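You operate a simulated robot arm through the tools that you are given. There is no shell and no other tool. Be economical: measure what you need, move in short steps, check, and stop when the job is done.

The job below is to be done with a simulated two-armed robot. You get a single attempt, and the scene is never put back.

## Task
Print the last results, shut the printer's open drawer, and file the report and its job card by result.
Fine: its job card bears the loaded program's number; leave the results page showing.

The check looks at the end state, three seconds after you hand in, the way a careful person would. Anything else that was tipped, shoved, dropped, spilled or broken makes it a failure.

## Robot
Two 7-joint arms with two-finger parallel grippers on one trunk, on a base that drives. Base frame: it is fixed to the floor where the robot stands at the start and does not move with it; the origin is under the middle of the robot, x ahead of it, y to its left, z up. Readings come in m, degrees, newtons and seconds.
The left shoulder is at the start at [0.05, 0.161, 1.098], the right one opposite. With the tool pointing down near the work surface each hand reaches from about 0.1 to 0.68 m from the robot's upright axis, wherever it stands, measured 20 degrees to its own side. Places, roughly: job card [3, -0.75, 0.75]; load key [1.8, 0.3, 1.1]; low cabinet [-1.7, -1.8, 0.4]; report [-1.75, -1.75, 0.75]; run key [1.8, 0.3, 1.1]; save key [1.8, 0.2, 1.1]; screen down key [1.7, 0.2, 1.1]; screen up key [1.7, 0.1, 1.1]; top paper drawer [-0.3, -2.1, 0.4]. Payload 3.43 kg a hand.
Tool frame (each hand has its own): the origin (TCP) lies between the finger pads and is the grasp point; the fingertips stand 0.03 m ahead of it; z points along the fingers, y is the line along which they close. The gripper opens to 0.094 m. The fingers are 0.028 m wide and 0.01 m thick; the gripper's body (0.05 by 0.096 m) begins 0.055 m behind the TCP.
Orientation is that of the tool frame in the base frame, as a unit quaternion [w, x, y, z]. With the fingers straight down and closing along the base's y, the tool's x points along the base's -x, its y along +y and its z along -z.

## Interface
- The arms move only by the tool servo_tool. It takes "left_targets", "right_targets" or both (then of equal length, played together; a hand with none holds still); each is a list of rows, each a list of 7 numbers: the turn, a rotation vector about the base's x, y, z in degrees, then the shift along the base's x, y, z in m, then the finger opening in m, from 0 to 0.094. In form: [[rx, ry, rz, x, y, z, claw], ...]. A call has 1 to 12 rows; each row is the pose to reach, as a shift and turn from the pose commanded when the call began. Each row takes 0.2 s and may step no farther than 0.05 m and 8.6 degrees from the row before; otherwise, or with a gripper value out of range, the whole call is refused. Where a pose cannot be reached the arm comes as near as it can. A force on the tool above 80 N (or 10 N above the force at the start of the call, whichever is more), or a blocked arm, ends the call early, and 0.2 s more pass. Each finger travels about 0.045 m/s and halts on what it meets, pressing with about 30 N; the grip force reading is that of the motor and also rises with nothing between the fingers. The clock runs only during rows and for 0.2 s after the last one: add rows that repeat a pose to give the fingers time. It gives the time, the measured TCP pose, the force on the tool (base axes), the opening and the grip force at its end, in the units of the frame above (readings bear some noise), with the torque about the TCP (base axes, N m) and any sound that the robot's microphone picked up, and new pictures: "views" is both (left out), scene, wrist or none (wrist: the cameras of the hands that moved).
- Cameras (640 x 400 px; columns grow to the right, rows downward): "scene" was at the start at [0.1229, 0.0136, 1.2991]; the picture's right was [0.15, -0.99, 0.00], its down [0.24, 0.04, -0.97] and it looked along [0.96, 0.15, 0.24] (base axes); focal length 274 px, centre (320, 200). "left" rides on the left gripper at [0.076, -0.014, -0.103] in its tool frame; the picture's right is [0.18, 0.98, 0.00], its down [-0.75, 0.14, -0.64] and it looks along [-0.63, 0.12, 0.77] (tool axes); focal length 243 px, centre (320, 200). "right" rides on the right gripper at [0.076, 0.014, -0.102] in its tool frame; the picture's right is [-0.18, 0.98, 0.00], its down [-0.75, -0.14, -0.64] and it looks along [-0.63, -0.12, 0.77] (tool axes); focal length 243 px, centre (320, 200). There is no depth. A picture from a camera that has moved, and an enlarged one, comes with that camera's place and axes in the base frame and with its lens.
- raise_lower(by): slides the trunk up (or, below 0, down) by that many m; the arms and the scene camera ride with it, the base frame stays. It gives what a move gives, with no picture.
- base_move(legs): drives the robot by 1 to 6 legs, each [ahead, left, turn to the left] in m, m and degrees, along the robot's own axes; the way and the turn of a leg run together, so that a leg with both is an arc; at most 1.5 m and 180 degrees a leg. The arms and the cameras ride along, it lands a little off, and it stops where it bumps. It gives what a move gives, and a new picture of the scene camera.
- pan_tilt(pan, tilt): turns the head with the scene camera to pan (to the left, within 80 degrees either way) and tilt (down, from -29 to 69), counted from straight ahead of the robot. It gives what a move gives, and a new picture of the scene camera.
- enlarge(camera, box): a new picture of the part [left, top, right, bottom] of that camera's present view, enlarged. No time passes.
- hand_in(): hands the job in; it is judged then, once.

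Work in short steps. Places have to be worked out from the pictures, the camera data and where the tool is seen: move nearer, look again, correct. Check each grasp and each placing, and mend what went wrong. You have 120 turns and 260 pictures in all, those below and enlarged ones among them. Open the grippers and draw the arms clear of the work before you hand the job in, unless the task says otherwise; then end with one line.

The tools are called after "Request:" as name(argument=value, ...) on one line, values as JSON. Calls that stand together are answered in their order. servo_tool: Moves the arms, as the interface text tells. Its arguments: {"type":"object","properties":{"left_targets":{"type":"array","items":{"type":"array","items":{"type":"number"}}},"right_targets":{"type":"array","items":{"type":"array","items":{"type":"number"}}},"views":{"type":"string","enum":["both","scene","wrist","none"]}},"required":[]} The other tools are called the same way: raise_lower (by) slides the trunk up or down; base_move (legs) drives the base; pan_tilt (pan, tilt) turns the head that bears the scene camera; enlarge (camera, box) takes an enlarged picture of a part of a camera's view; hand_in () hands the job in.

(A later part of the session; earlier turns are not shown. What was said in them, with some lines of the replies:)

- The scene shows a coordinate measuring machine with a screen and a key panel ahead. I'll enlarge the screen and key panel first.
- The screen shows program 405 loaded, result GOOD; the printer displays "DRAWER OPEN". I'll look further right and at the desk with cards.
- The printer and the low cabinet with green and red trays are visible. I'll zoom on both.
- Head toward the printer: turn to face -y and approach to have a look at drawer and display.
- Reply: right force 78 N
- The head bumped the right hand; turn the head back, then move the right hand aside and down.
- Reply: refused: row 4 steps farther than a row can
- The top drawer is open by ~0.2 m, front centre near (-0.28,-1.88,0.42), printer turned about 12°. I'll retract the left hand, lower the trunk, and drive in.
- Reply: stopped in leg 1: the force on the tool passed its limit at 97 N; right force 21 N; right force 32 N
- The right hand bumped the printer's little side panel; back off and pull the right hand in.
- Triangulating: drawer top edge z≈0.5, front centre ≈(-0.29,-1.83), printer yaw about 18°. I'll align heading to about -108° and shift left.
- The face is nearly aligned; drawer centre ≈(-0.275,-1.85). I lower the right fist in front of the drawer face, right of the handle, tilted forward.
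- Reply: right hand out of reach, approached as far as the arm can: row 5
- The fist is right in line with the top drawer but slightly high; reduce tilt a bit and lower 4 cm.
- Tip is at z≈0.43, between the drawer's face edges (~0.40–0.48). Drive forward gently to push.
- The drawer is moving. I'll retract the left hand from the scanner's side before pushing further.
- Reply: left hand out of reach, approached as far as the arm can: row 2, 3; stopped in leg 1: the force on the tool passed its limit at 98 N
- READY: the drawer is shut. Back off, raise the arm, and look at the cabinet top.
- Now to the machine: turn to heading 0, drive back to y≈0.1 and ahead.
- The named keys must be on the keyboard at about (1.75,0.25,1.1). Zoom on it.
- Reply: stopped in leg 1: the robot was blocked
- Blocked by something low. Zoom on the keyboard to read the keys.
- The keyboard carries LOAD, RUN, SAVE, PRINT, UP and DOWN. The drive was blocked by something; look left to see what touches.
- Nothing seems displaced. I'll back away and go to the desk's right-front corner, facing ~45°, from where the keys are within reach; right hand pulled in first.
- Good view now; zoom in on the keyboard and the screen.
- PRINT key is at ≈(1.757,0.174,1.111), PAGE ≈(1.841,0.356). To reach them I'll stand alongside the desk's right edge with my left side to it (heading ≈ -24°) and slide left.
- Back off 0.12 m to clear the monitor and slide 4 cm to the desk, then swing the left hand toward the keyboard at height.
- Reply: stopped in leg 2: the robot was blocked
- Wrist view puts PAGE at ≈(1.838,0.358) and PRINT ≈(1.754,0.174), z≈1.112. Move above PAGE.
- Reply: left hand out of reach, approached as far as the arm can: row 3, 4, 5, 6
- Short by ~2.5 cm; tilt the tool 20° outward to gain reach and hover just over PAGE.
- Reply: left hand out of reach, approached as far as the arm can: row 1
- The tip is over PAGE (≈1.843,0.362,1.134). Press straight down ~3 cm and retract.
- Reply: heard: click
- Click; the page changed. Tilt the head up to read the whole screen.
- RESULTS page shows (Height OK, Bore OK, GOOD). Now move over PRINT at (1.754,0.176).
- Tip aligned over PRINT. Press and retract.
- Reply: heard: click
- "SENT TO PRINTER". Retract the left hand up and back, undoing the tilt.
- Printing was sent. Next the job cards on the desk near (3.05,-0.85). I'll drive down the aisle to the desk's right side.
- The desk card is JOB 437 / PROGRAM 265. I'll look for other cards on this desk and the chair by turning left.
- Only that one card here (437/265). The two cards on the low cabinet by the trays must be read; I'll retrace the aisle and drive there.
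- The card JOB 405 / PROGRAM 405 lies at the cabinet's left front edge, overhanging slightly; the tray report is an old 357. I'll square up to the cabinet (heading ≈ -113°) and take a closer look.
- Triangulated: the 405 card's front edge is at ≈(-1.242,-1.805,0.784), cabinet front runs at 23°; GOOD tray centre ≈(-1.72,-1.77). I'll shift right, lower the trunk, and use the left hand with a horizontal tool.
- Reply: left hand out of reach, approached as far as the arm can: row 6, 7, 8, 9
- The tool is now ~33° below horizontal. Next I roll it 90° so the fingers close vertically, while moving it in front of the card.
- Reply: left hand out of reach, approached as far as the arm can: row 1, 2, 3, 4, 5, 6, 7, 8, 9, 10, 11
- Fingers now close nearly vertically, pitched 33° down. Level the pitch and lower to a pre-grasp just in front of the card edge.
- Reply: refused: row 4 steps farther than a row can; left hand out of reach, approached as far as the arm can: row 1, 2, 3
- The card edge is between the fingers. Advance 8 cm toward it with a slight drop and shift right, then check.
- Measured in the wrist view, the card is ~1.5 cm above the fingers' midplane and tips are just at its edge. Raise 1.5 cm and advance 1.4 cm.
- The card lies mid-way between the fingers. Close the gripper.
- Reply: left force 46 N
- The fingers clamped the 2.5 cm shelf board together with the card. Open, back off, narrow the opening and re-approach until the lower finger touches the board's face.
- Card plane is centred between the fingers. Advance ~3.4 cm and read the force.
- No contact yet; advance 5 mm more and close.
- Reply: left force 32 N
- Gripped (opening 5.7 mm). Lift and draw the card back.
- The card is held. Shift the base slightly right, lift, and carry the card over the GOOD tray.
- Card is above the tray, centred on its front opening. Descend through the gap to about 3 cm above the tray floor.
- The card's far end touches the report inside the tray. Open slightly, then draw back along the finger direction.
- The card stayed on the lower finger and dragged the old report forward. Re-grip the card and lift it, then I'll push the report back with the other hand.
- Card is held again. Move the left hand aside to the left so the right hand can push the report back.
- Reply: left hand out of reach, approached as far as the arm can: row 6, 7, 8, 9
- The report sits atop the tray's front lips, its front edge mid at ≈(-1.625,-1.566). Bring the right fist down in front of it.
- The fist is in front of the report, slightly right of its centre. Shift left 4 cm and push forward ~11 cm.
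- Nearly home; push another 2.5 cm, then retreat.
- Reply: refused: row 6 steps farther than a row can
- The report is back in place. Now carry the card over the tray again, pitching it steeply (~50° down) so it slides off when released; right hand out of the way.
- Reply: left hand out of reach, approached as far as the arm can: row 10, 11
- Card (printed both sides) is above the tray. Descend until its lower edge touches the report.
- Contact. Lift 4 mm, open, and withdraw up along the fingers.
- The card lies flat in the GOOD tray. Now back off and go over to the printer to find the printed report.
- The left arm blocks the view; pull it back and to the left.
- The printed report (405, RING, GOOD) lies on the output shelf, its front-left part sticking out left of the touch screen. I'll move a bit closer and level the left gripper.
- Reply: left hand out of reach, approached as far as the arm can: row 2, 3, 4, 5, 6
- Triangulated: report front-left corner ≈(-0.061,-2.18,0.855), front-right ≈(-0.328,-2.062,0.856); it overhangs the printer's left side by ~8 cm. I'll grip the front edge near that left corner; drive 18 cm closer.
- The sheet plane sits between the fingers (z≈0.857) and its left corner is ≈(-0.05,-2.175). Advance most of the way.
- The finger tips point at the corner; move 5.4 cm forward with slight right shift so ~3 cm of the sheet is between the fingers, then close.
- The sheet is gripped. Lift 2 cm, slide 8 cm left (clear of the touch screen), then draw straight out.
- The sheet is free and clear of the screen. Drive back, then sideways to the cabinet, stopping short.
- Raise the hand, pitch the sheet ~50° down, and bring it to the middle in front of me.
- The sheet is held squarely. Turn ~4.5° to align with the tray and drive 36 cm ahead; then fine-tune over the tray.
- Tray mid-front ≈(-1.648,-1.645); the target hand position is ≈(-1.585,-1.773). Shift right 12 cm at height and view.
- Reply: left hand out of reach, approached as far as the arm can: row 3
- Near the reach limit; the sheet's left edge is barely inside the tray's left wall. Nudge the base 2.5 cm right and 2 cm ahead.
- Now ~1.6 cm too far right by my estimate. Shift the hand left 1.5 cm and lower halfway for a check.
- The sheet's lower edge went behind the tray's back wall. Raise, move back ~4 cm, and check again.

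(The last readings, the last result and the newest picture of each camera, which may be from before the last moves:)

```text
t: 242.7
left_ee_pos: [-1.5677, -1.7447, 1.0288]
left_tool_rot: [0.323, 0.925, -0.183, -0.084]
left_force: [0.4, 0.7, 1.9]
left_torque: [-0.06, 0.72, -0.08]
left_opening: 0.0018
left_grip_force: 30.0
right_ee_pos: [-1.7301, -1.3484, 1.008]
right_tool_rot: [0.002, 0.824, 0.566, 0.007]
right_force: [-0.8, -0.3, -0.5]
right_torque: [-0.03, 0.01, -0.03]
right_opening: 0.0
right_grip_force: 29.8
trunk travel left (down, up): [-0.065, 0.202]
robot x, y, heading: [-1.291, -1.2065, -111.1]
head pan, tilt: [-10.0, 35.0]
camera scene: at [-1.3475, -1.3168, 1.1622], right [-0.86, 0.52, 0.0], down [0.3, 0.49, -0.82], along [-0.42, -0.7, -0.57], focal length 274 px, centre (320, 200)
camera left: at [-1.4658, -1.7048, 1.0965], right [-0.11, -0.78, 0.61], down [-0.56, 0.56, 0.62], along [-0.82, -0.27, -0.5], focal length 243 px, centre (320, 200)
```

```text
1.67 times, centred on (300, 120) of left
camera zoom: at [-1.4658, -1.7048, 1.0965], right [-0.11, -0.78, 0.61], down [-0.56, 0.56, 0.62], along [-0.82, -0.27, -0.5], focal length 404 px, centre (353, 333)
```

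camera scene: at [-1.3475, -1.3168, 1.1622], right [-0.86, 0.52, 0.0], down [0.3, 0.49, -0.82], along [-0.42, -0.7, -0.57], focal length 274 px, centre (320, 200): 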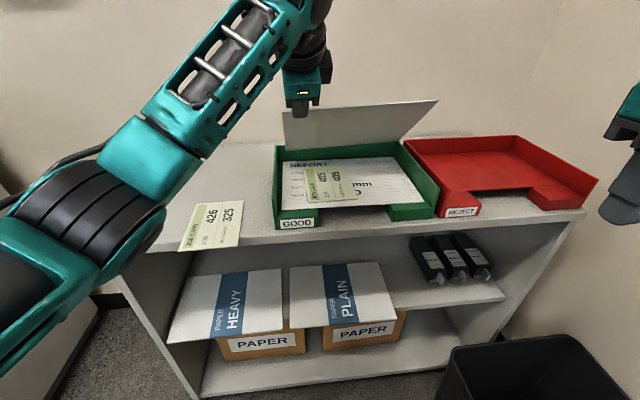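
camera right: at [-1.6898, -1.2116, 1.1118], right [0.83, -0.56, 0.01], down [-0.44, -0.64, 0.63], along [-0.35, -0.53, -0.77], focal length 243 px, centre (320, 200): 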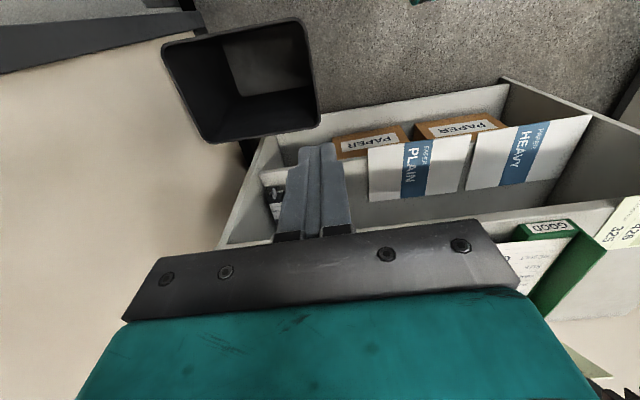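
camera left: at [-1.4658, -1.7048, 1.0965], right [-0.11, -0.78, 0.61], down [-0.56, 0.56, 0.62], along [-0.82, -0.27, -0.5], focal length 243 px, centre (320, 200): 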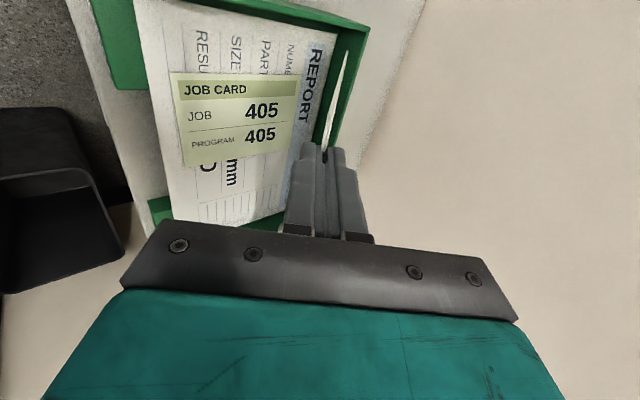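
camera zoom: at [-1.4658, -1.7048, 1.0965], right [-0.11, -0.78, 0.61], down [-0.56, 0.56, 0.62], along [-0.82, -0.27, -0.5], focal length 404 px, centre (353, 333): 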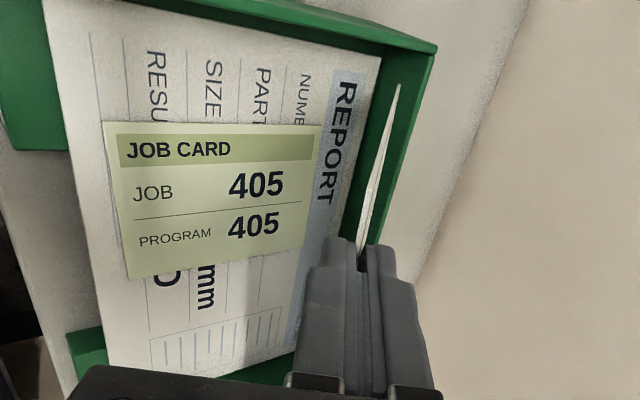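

Now it's in front of the back wall, but its right corner rests about on the right wall. Raise slightly, shift left 1.3 cm, and lower.

Request:
servo_tool(left_targets=[[0, 0, 0, 0, 0, 0.02, 0], [0, 0, 0, 0.012, -0.005, 0.02, 0], [0, 0, 0, 0.012, -0.005, 0.0, 0], [0, 0, 0, 0.012, -0.005, -0.015, 0]], views="both")

Request:
enlarge(camera="scene", box=[250, 50, 470, 240])

```text
t: 243.7
left_ee_pos: [-1.5553, -1.751, 1.0141]
left_tool_rot: [0.322, 0.925, -0.183, -0.081]
left_force: [-1.2, 0.0, -1.4]
left_torque: [0.02, -0.05, 0.02]
left_opening: 0.001
left_grip_force: 30.7
right_ee_pos: [-1.7313, -1.3499, 1.0079]
right_tool_rot: [0.003, 0.825, 0.566, 0.006]
right_force: [0.5, -0.4, -0.7]
right_torque: [0.02, 0.01, -0.02]
right_opening: 0.0001
right_grip_force: 29.5
trunk travel left (down, up): [-0.065, 0.202]
robot x, y, heading: [-1.2933, -1.2019, -111.3]
head pan, tilt: [-10.0, 35.0]
camera scene: at [-1.3476, -1.317, 1.1621], right [-0.86, 0.52, 0.0], down [0.3, 0.49, -0.82], along [-0.42, -0.7, -0.57], focal length 274 px, centre (320, 200)
camera left: at [-1.4541, -1.7114, 1.0815], right [-0.11, -0.79, 0.61], down [-0.56, 0.56, 0.61], along [-0.82, -0.27, -0.5], focal length 243 px, centre (320, 200)
```

scene: 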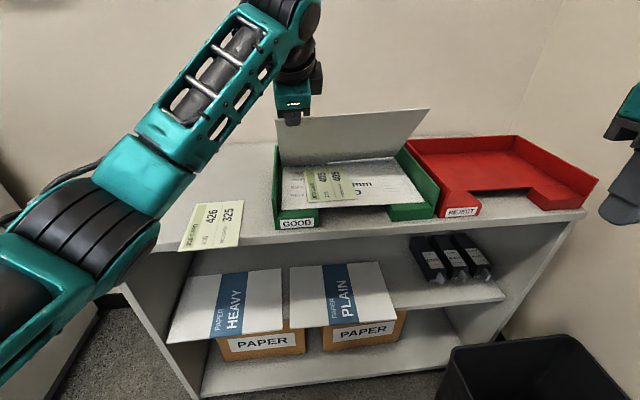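
left: 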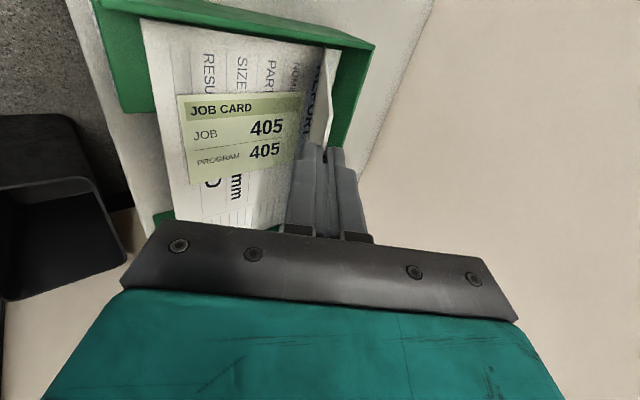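

```text
2.11 times, centred on (360, 145) of scene
camera zoom: at [-1.3476, -1.317, 1.1621], right [-0.86, 0.52, 0.0], down [0.3, 0.49, -0.82], along [-0.42, -0.7, -0.57], focal length 577 px, centre (236, 316)
```

zoom: 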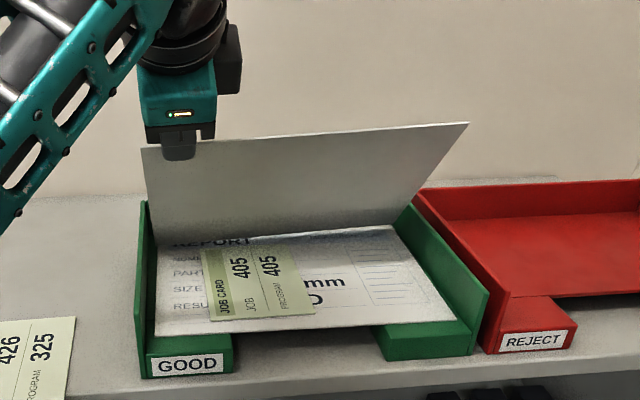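

The sheet's lower edge is inside the tray walls. Lower further until it touches, then push gently toward the back wall.

Request:
servo_tool(left_targets=[[0, 0, 0, 0, 0, -0.015, 0], [0, 0, 0, 0, 0, -0.025, 0], [0, 0, 0, -0.004, -0.009, -0.027, 0]], views="both")

Request:
enlarge(camera="scene", box=[250, 50, 470, 240])

```text
t: 244.5
left_ee_pos: [-1.5605, -1.7584, 0.9883]
left_tool_rot: [0.324, 0.924, -0.185, -0.084]
left_force: [1.6, 5.2, 6.1]
left_torque: [-0.31, 0.05, -1.04]
left_opening: 0.0028
left_grip_force: 30.0
right_ee_pos: [-1.7306, -1.3484, 1.0094]
right_tool_rot: [0.003, 0.825, 0.565, 0.006]
right_force: [-0.1, -0.2, 0.5]
right_torque: [0.03, 0.04, 0.01]
right_opening: 0.0001
right_grip_force: 29.7
trunk travel left (down, up): [-0.065, 0.202]
robot x, y, heading: [-1.2892, -1.2073, -111.1]
head pan, tilt: [-10.0, 35.0]
camera scene: at [-1.3471, -1.316, 1.1623], right [-0.86, 0.52, 0.0], down [0.3, 0.49, -0.82], along [-0.42, -0.7, -0.57], focal length 274 px, centre (320, 200)
camera left: at [-1.458, -1.7194, 1.0565], right [-0.11, -0.78, 0.61], down [-0.56, 0.56, 0.61], along [-0.82, -0.27, -0.5], focal length 243 px, centre (320, 200)
```

scene: 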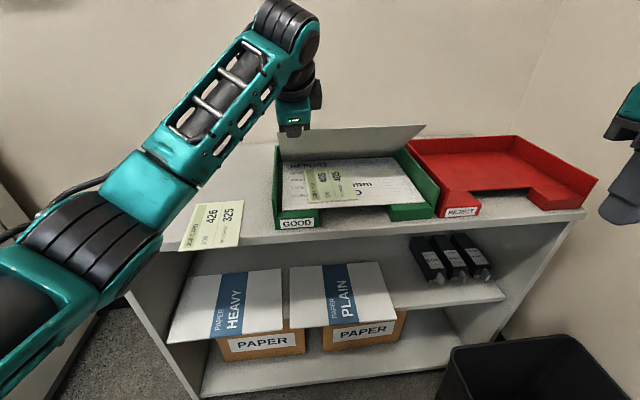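
left: 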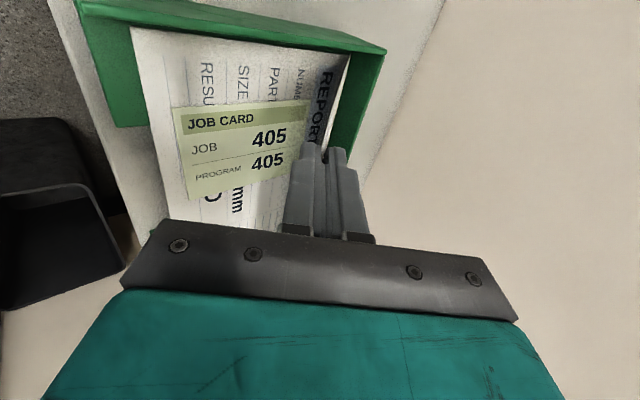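

```text
2.11 times, centred on (360, 145) of scene
camera zoom: at [-1.3471, -1.316, 1.1623], right [-0.86, 0.52, 0.0], down [0.3, 0.49, -0.82], along [-0.42, -0.7, -0.57], focal length 577 px, centre (236, 316)
```

zoom: 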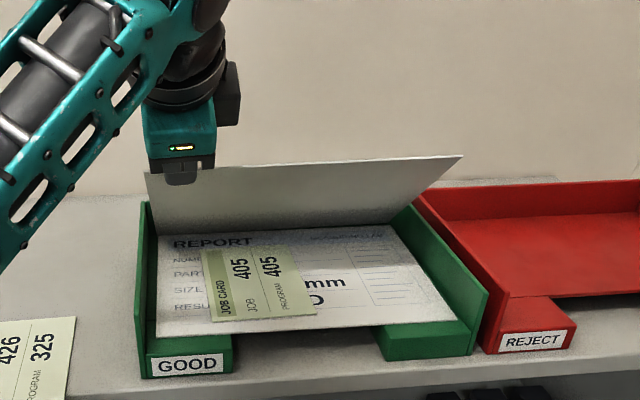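

Touching the stack near the back wall. Ease off 3 mm, open, and withdraw up along the finger direction.

Request:
servo_tool(left_targets=[[0, 0, 0, 0, 0, 0.003, 0], [0, 0, 0, 0, 0, 0.003, 0.012], [0, 0, 0, 0, 0, 0.003, 0.024], [0, 0, 0, 0, 0, 0.003, 0.03], [0, 0, 0, 0.005, 0.012, 0.018, 0.03], [0, 0, 0, 0.012, 0.026, 0.04, 0.03], [0, 0, 0, 0.02, 0.045, 0.08, 0.03], [0, 0, 0, 0.025, 0.06, 0.12, 0.03]], views="both")

Request:
enlarge(camera="scene", box=[250, 50, 470, 240])

```text
t: 246.3
left_ee_pos: [-1.537, -1.6988, 1.1054]
left_tool_rot: [0.322, 0.925, -0.184, -0.082]
left_force: [0.7, -0.5, 0.0]
left_torque: [0.01, 0.02, -0.01]
left_opening: 0.0303
left_grip_force: 0.1
right_ee_pos: [-1.7309, -1.348, 1.0091]
right_tool_rot: [0.003, 0.824, 0.566, 0.007]
right_force: [0.2, 0.4, 0.1]
right_torque: [0.0, 0.02, 0.0]
right_opening: 0.0001
right_grip_force: 29.9
trunk travel left (down, up): [-0.065, 0.202]
robot x, y, heading: [-1.2899, -1.2069, -111.3]
head pan, tilt: [-10.0, 35.0]
camera scene: at [-1.3476, -1.3167, 1.1621], right [-0.85, 0.52, 0.0], down [0.3, 0.49, -0.82], along [-0.42, -0.7, -0.57], focal length 274 px, centre (320, 200)
camera left: at [-1.4348, -1.6599, 1.1732], right [-0.11, -0.79, 0.61], down [-0.56, 0.56, 0.61], along [-0.82, -0.27, -0.5], focal length 243 px, centre (320, 200)
```

scene: 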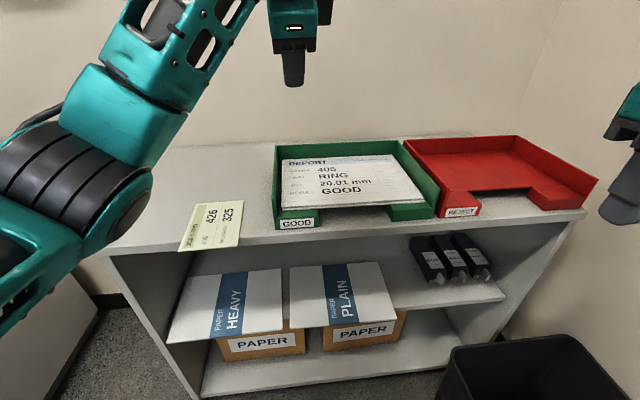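
left: 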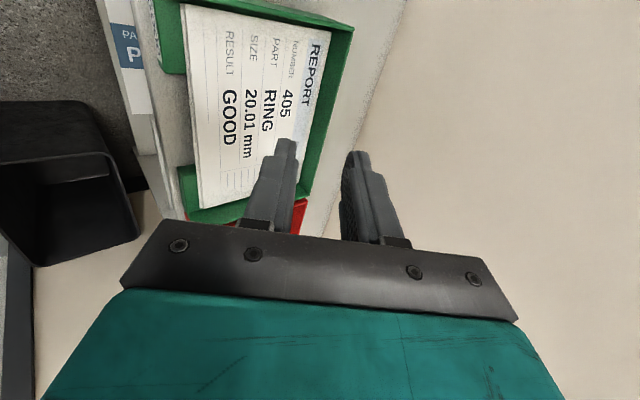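

```text
2.11 times, centred on (360, 145) of scene
camera zoom: at [-1.3476, -1.3167, 1.1621], right [-0.85, 0.52, 0.0], down [0.3, 0.49, -0.82], along [-0.42, -0.7, -0.57], focal length 577 px, centre (236, 316)
```

zoom: 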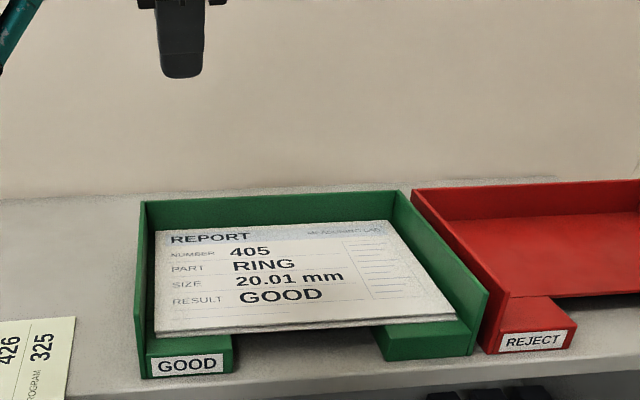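

The report lies flat in the GOOD tray over its job card. Back away and open both grippers, then take a last look.

Request:
base_move(legs=[[-0.45, 0, 0]])

Request:
servo_tool(left_targets=[[0, 0, 0, 0.01, 0.02, 0, 0.05], [0, 0, 0, 0.02, 0.04, 0, 0.08], [0, 0, 0, 0.02, 0.04, 0, 0.08]], right_targets=[[0, 0, 0, 0, 0, 0, 0.03], [0, 0, 0, 0, 0, 0, 0.06], [0, 0, 0, 0, 0, 0, 0.08]], views="scene")

Request:
enlarge(camera="scene", box=[180, 60, 480, 260])

Request:
pan_tilt(pan=50, tilt=25)

```text
t: 249.0
left_ee_pos: [-1.3746, -1.2813, 1.1041]
left_tool_rot: [0.323, 0.925, -0.182, -0.082]
left_force: [0.5, 0.7, -0.1]
left_torque: [0.04, -0.01, 0.0]
left_opening: 0.0301
left_grip_force: 0.0
right_ee_pos: [-1.5677, -0.9292, 1.0081]
right_tool_rot: [0.002, 0.825, 0.566, 0.007]
right_force: [-0.1, 0.6, 0.6]
right_torque: [0.03, 0.0, -0.03]
right_opening: 0.0001
right_grip_force: 29.9
trunk travel left (down, up): [-0.065, 0.202]
robot x, y, heading: [-1.1283, -0.7892, -111.5]
head pan, tilt: [-10.0, 35.0]
camera scene: at [-1.185, -0.8983, 1.1621], right [-0.85, 0.52, 0.0], down [0.3, 0.49, -0.82], along [-0.42, -0.7, -0.57], focal length 274 px, centre (320, 200)
```

scene: 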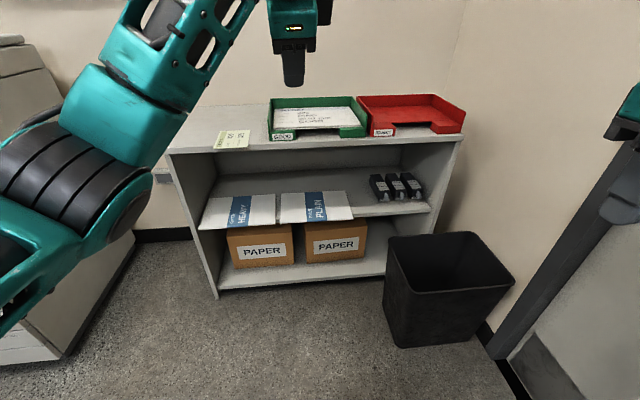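

```text
t: 249.8
left_ee_pos: [-1.3542, -1.2398, 1.1041]
left_tool_rot: [0.322, 0.925, -0.183, -0.082]
left_force: [-0.6, -0.3, -0.7]
left_torque: [-0.02, 0.0, -0.02]
left_opening: 0.0799
left_grip_force: 0.0
right_ee_pos: [-1.5676, -0.9304, 1.0083]
right_tool_rot: [0.002, 0.825, 0.566, 0.008]
right_force: [-0.5, -0.3, -0.2]
right_torque: [-0.01, 0.0, 0.01]
right_opening: 0.0657
right_grip_force: 0.1
trunk travel left (down, up): [-0.065, 0.202]
robot x, y, heading: [-1.1242, -0.7882, -111.4]
head pan, tilt: [-10.0, 35.0]
camera scene: at [-1.185, -0.8985, 1.1621], right [-0.85, 0.52, 0.0], down [0.3, 0.49, -0.82], along [-0.42, -0.7, -0.57], focal length 274 px, centre (320, 200)
```

scene: 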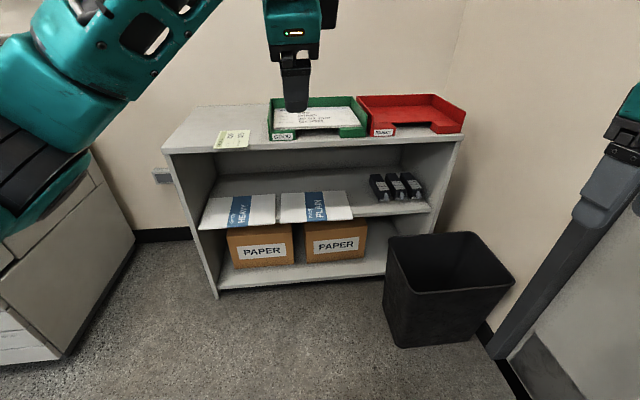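

```text
2.00 times, centred on (330, 160) of scene
camera zoom: at [-1.185, -0.8985, 1.1621], right [-0.85, 0.52, 0.0], down [0.3, 0.49, -0.82], along [-0.42, -0.7, -0.57], focal length 548 px, centre (300, 280)
```

zoom: 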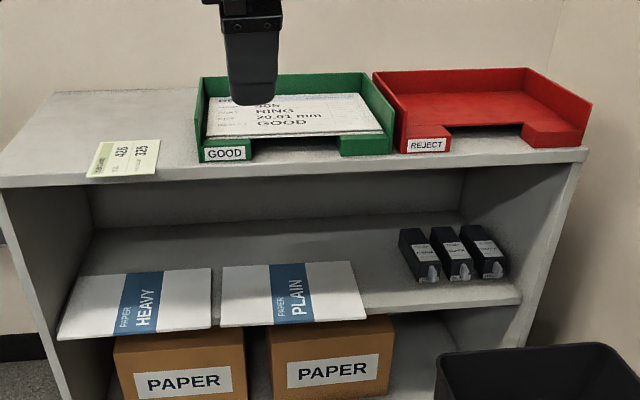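

```text
t: 251.1
left_ee_pos: [-1.354, -1.2411, 1.1035]
left_tool_rot: [0.323, 0.925, -0.183, -0.082]
left_force: [0.6, -0.3, -0.3]
left_torque: [-0.01, 0.0, -0.01]
left_opening: 0.0802
left_grip_force: 0.0
right_ee_pos: [-1.5688, -0.9298, 1.008]
right_tool_rot: [0.003, 0.825, 0.566, 0.007]
right_force: [0.4, -0.2, 0.3]
right_torque: [0.02, 0.0, 0.04]
right_opening: 0.0801
right_grip_force: 0.0
trunk travel left (down, up): [-0.065, 0.202]
robot x, y, heading: [-1.1277, -0.7906, -111.3]
head pan, tilt: [50.0, 25.0]
camera scene: at [-1.0951, -0.904, 1.1778], right [-0.88, -0.48, 0.0], down [-0.2, 0.37, -0.91], along [0.44, -0.79, -0.42], focal length 274 px, centre (320, 200)
```

scene: 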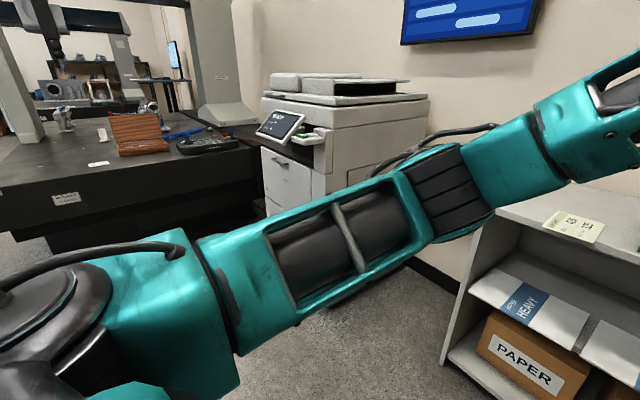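

Everything is in place: the drawer is shut, the report and card are in GOOD, the results page was left showing, and the arms are clear with both grippers open. Handing in.

Request:
hand_in()

```text
The job is handed in.
```

I printed report 405 (RING, GOOD), shut the printer drawer, filed the report with job card 405 in the GOOD tray, and left the results page showing; along the way I bumped the printer's side key panel once (no damage seen) and dragged the old report 357 out of the tray, then pushed it back.
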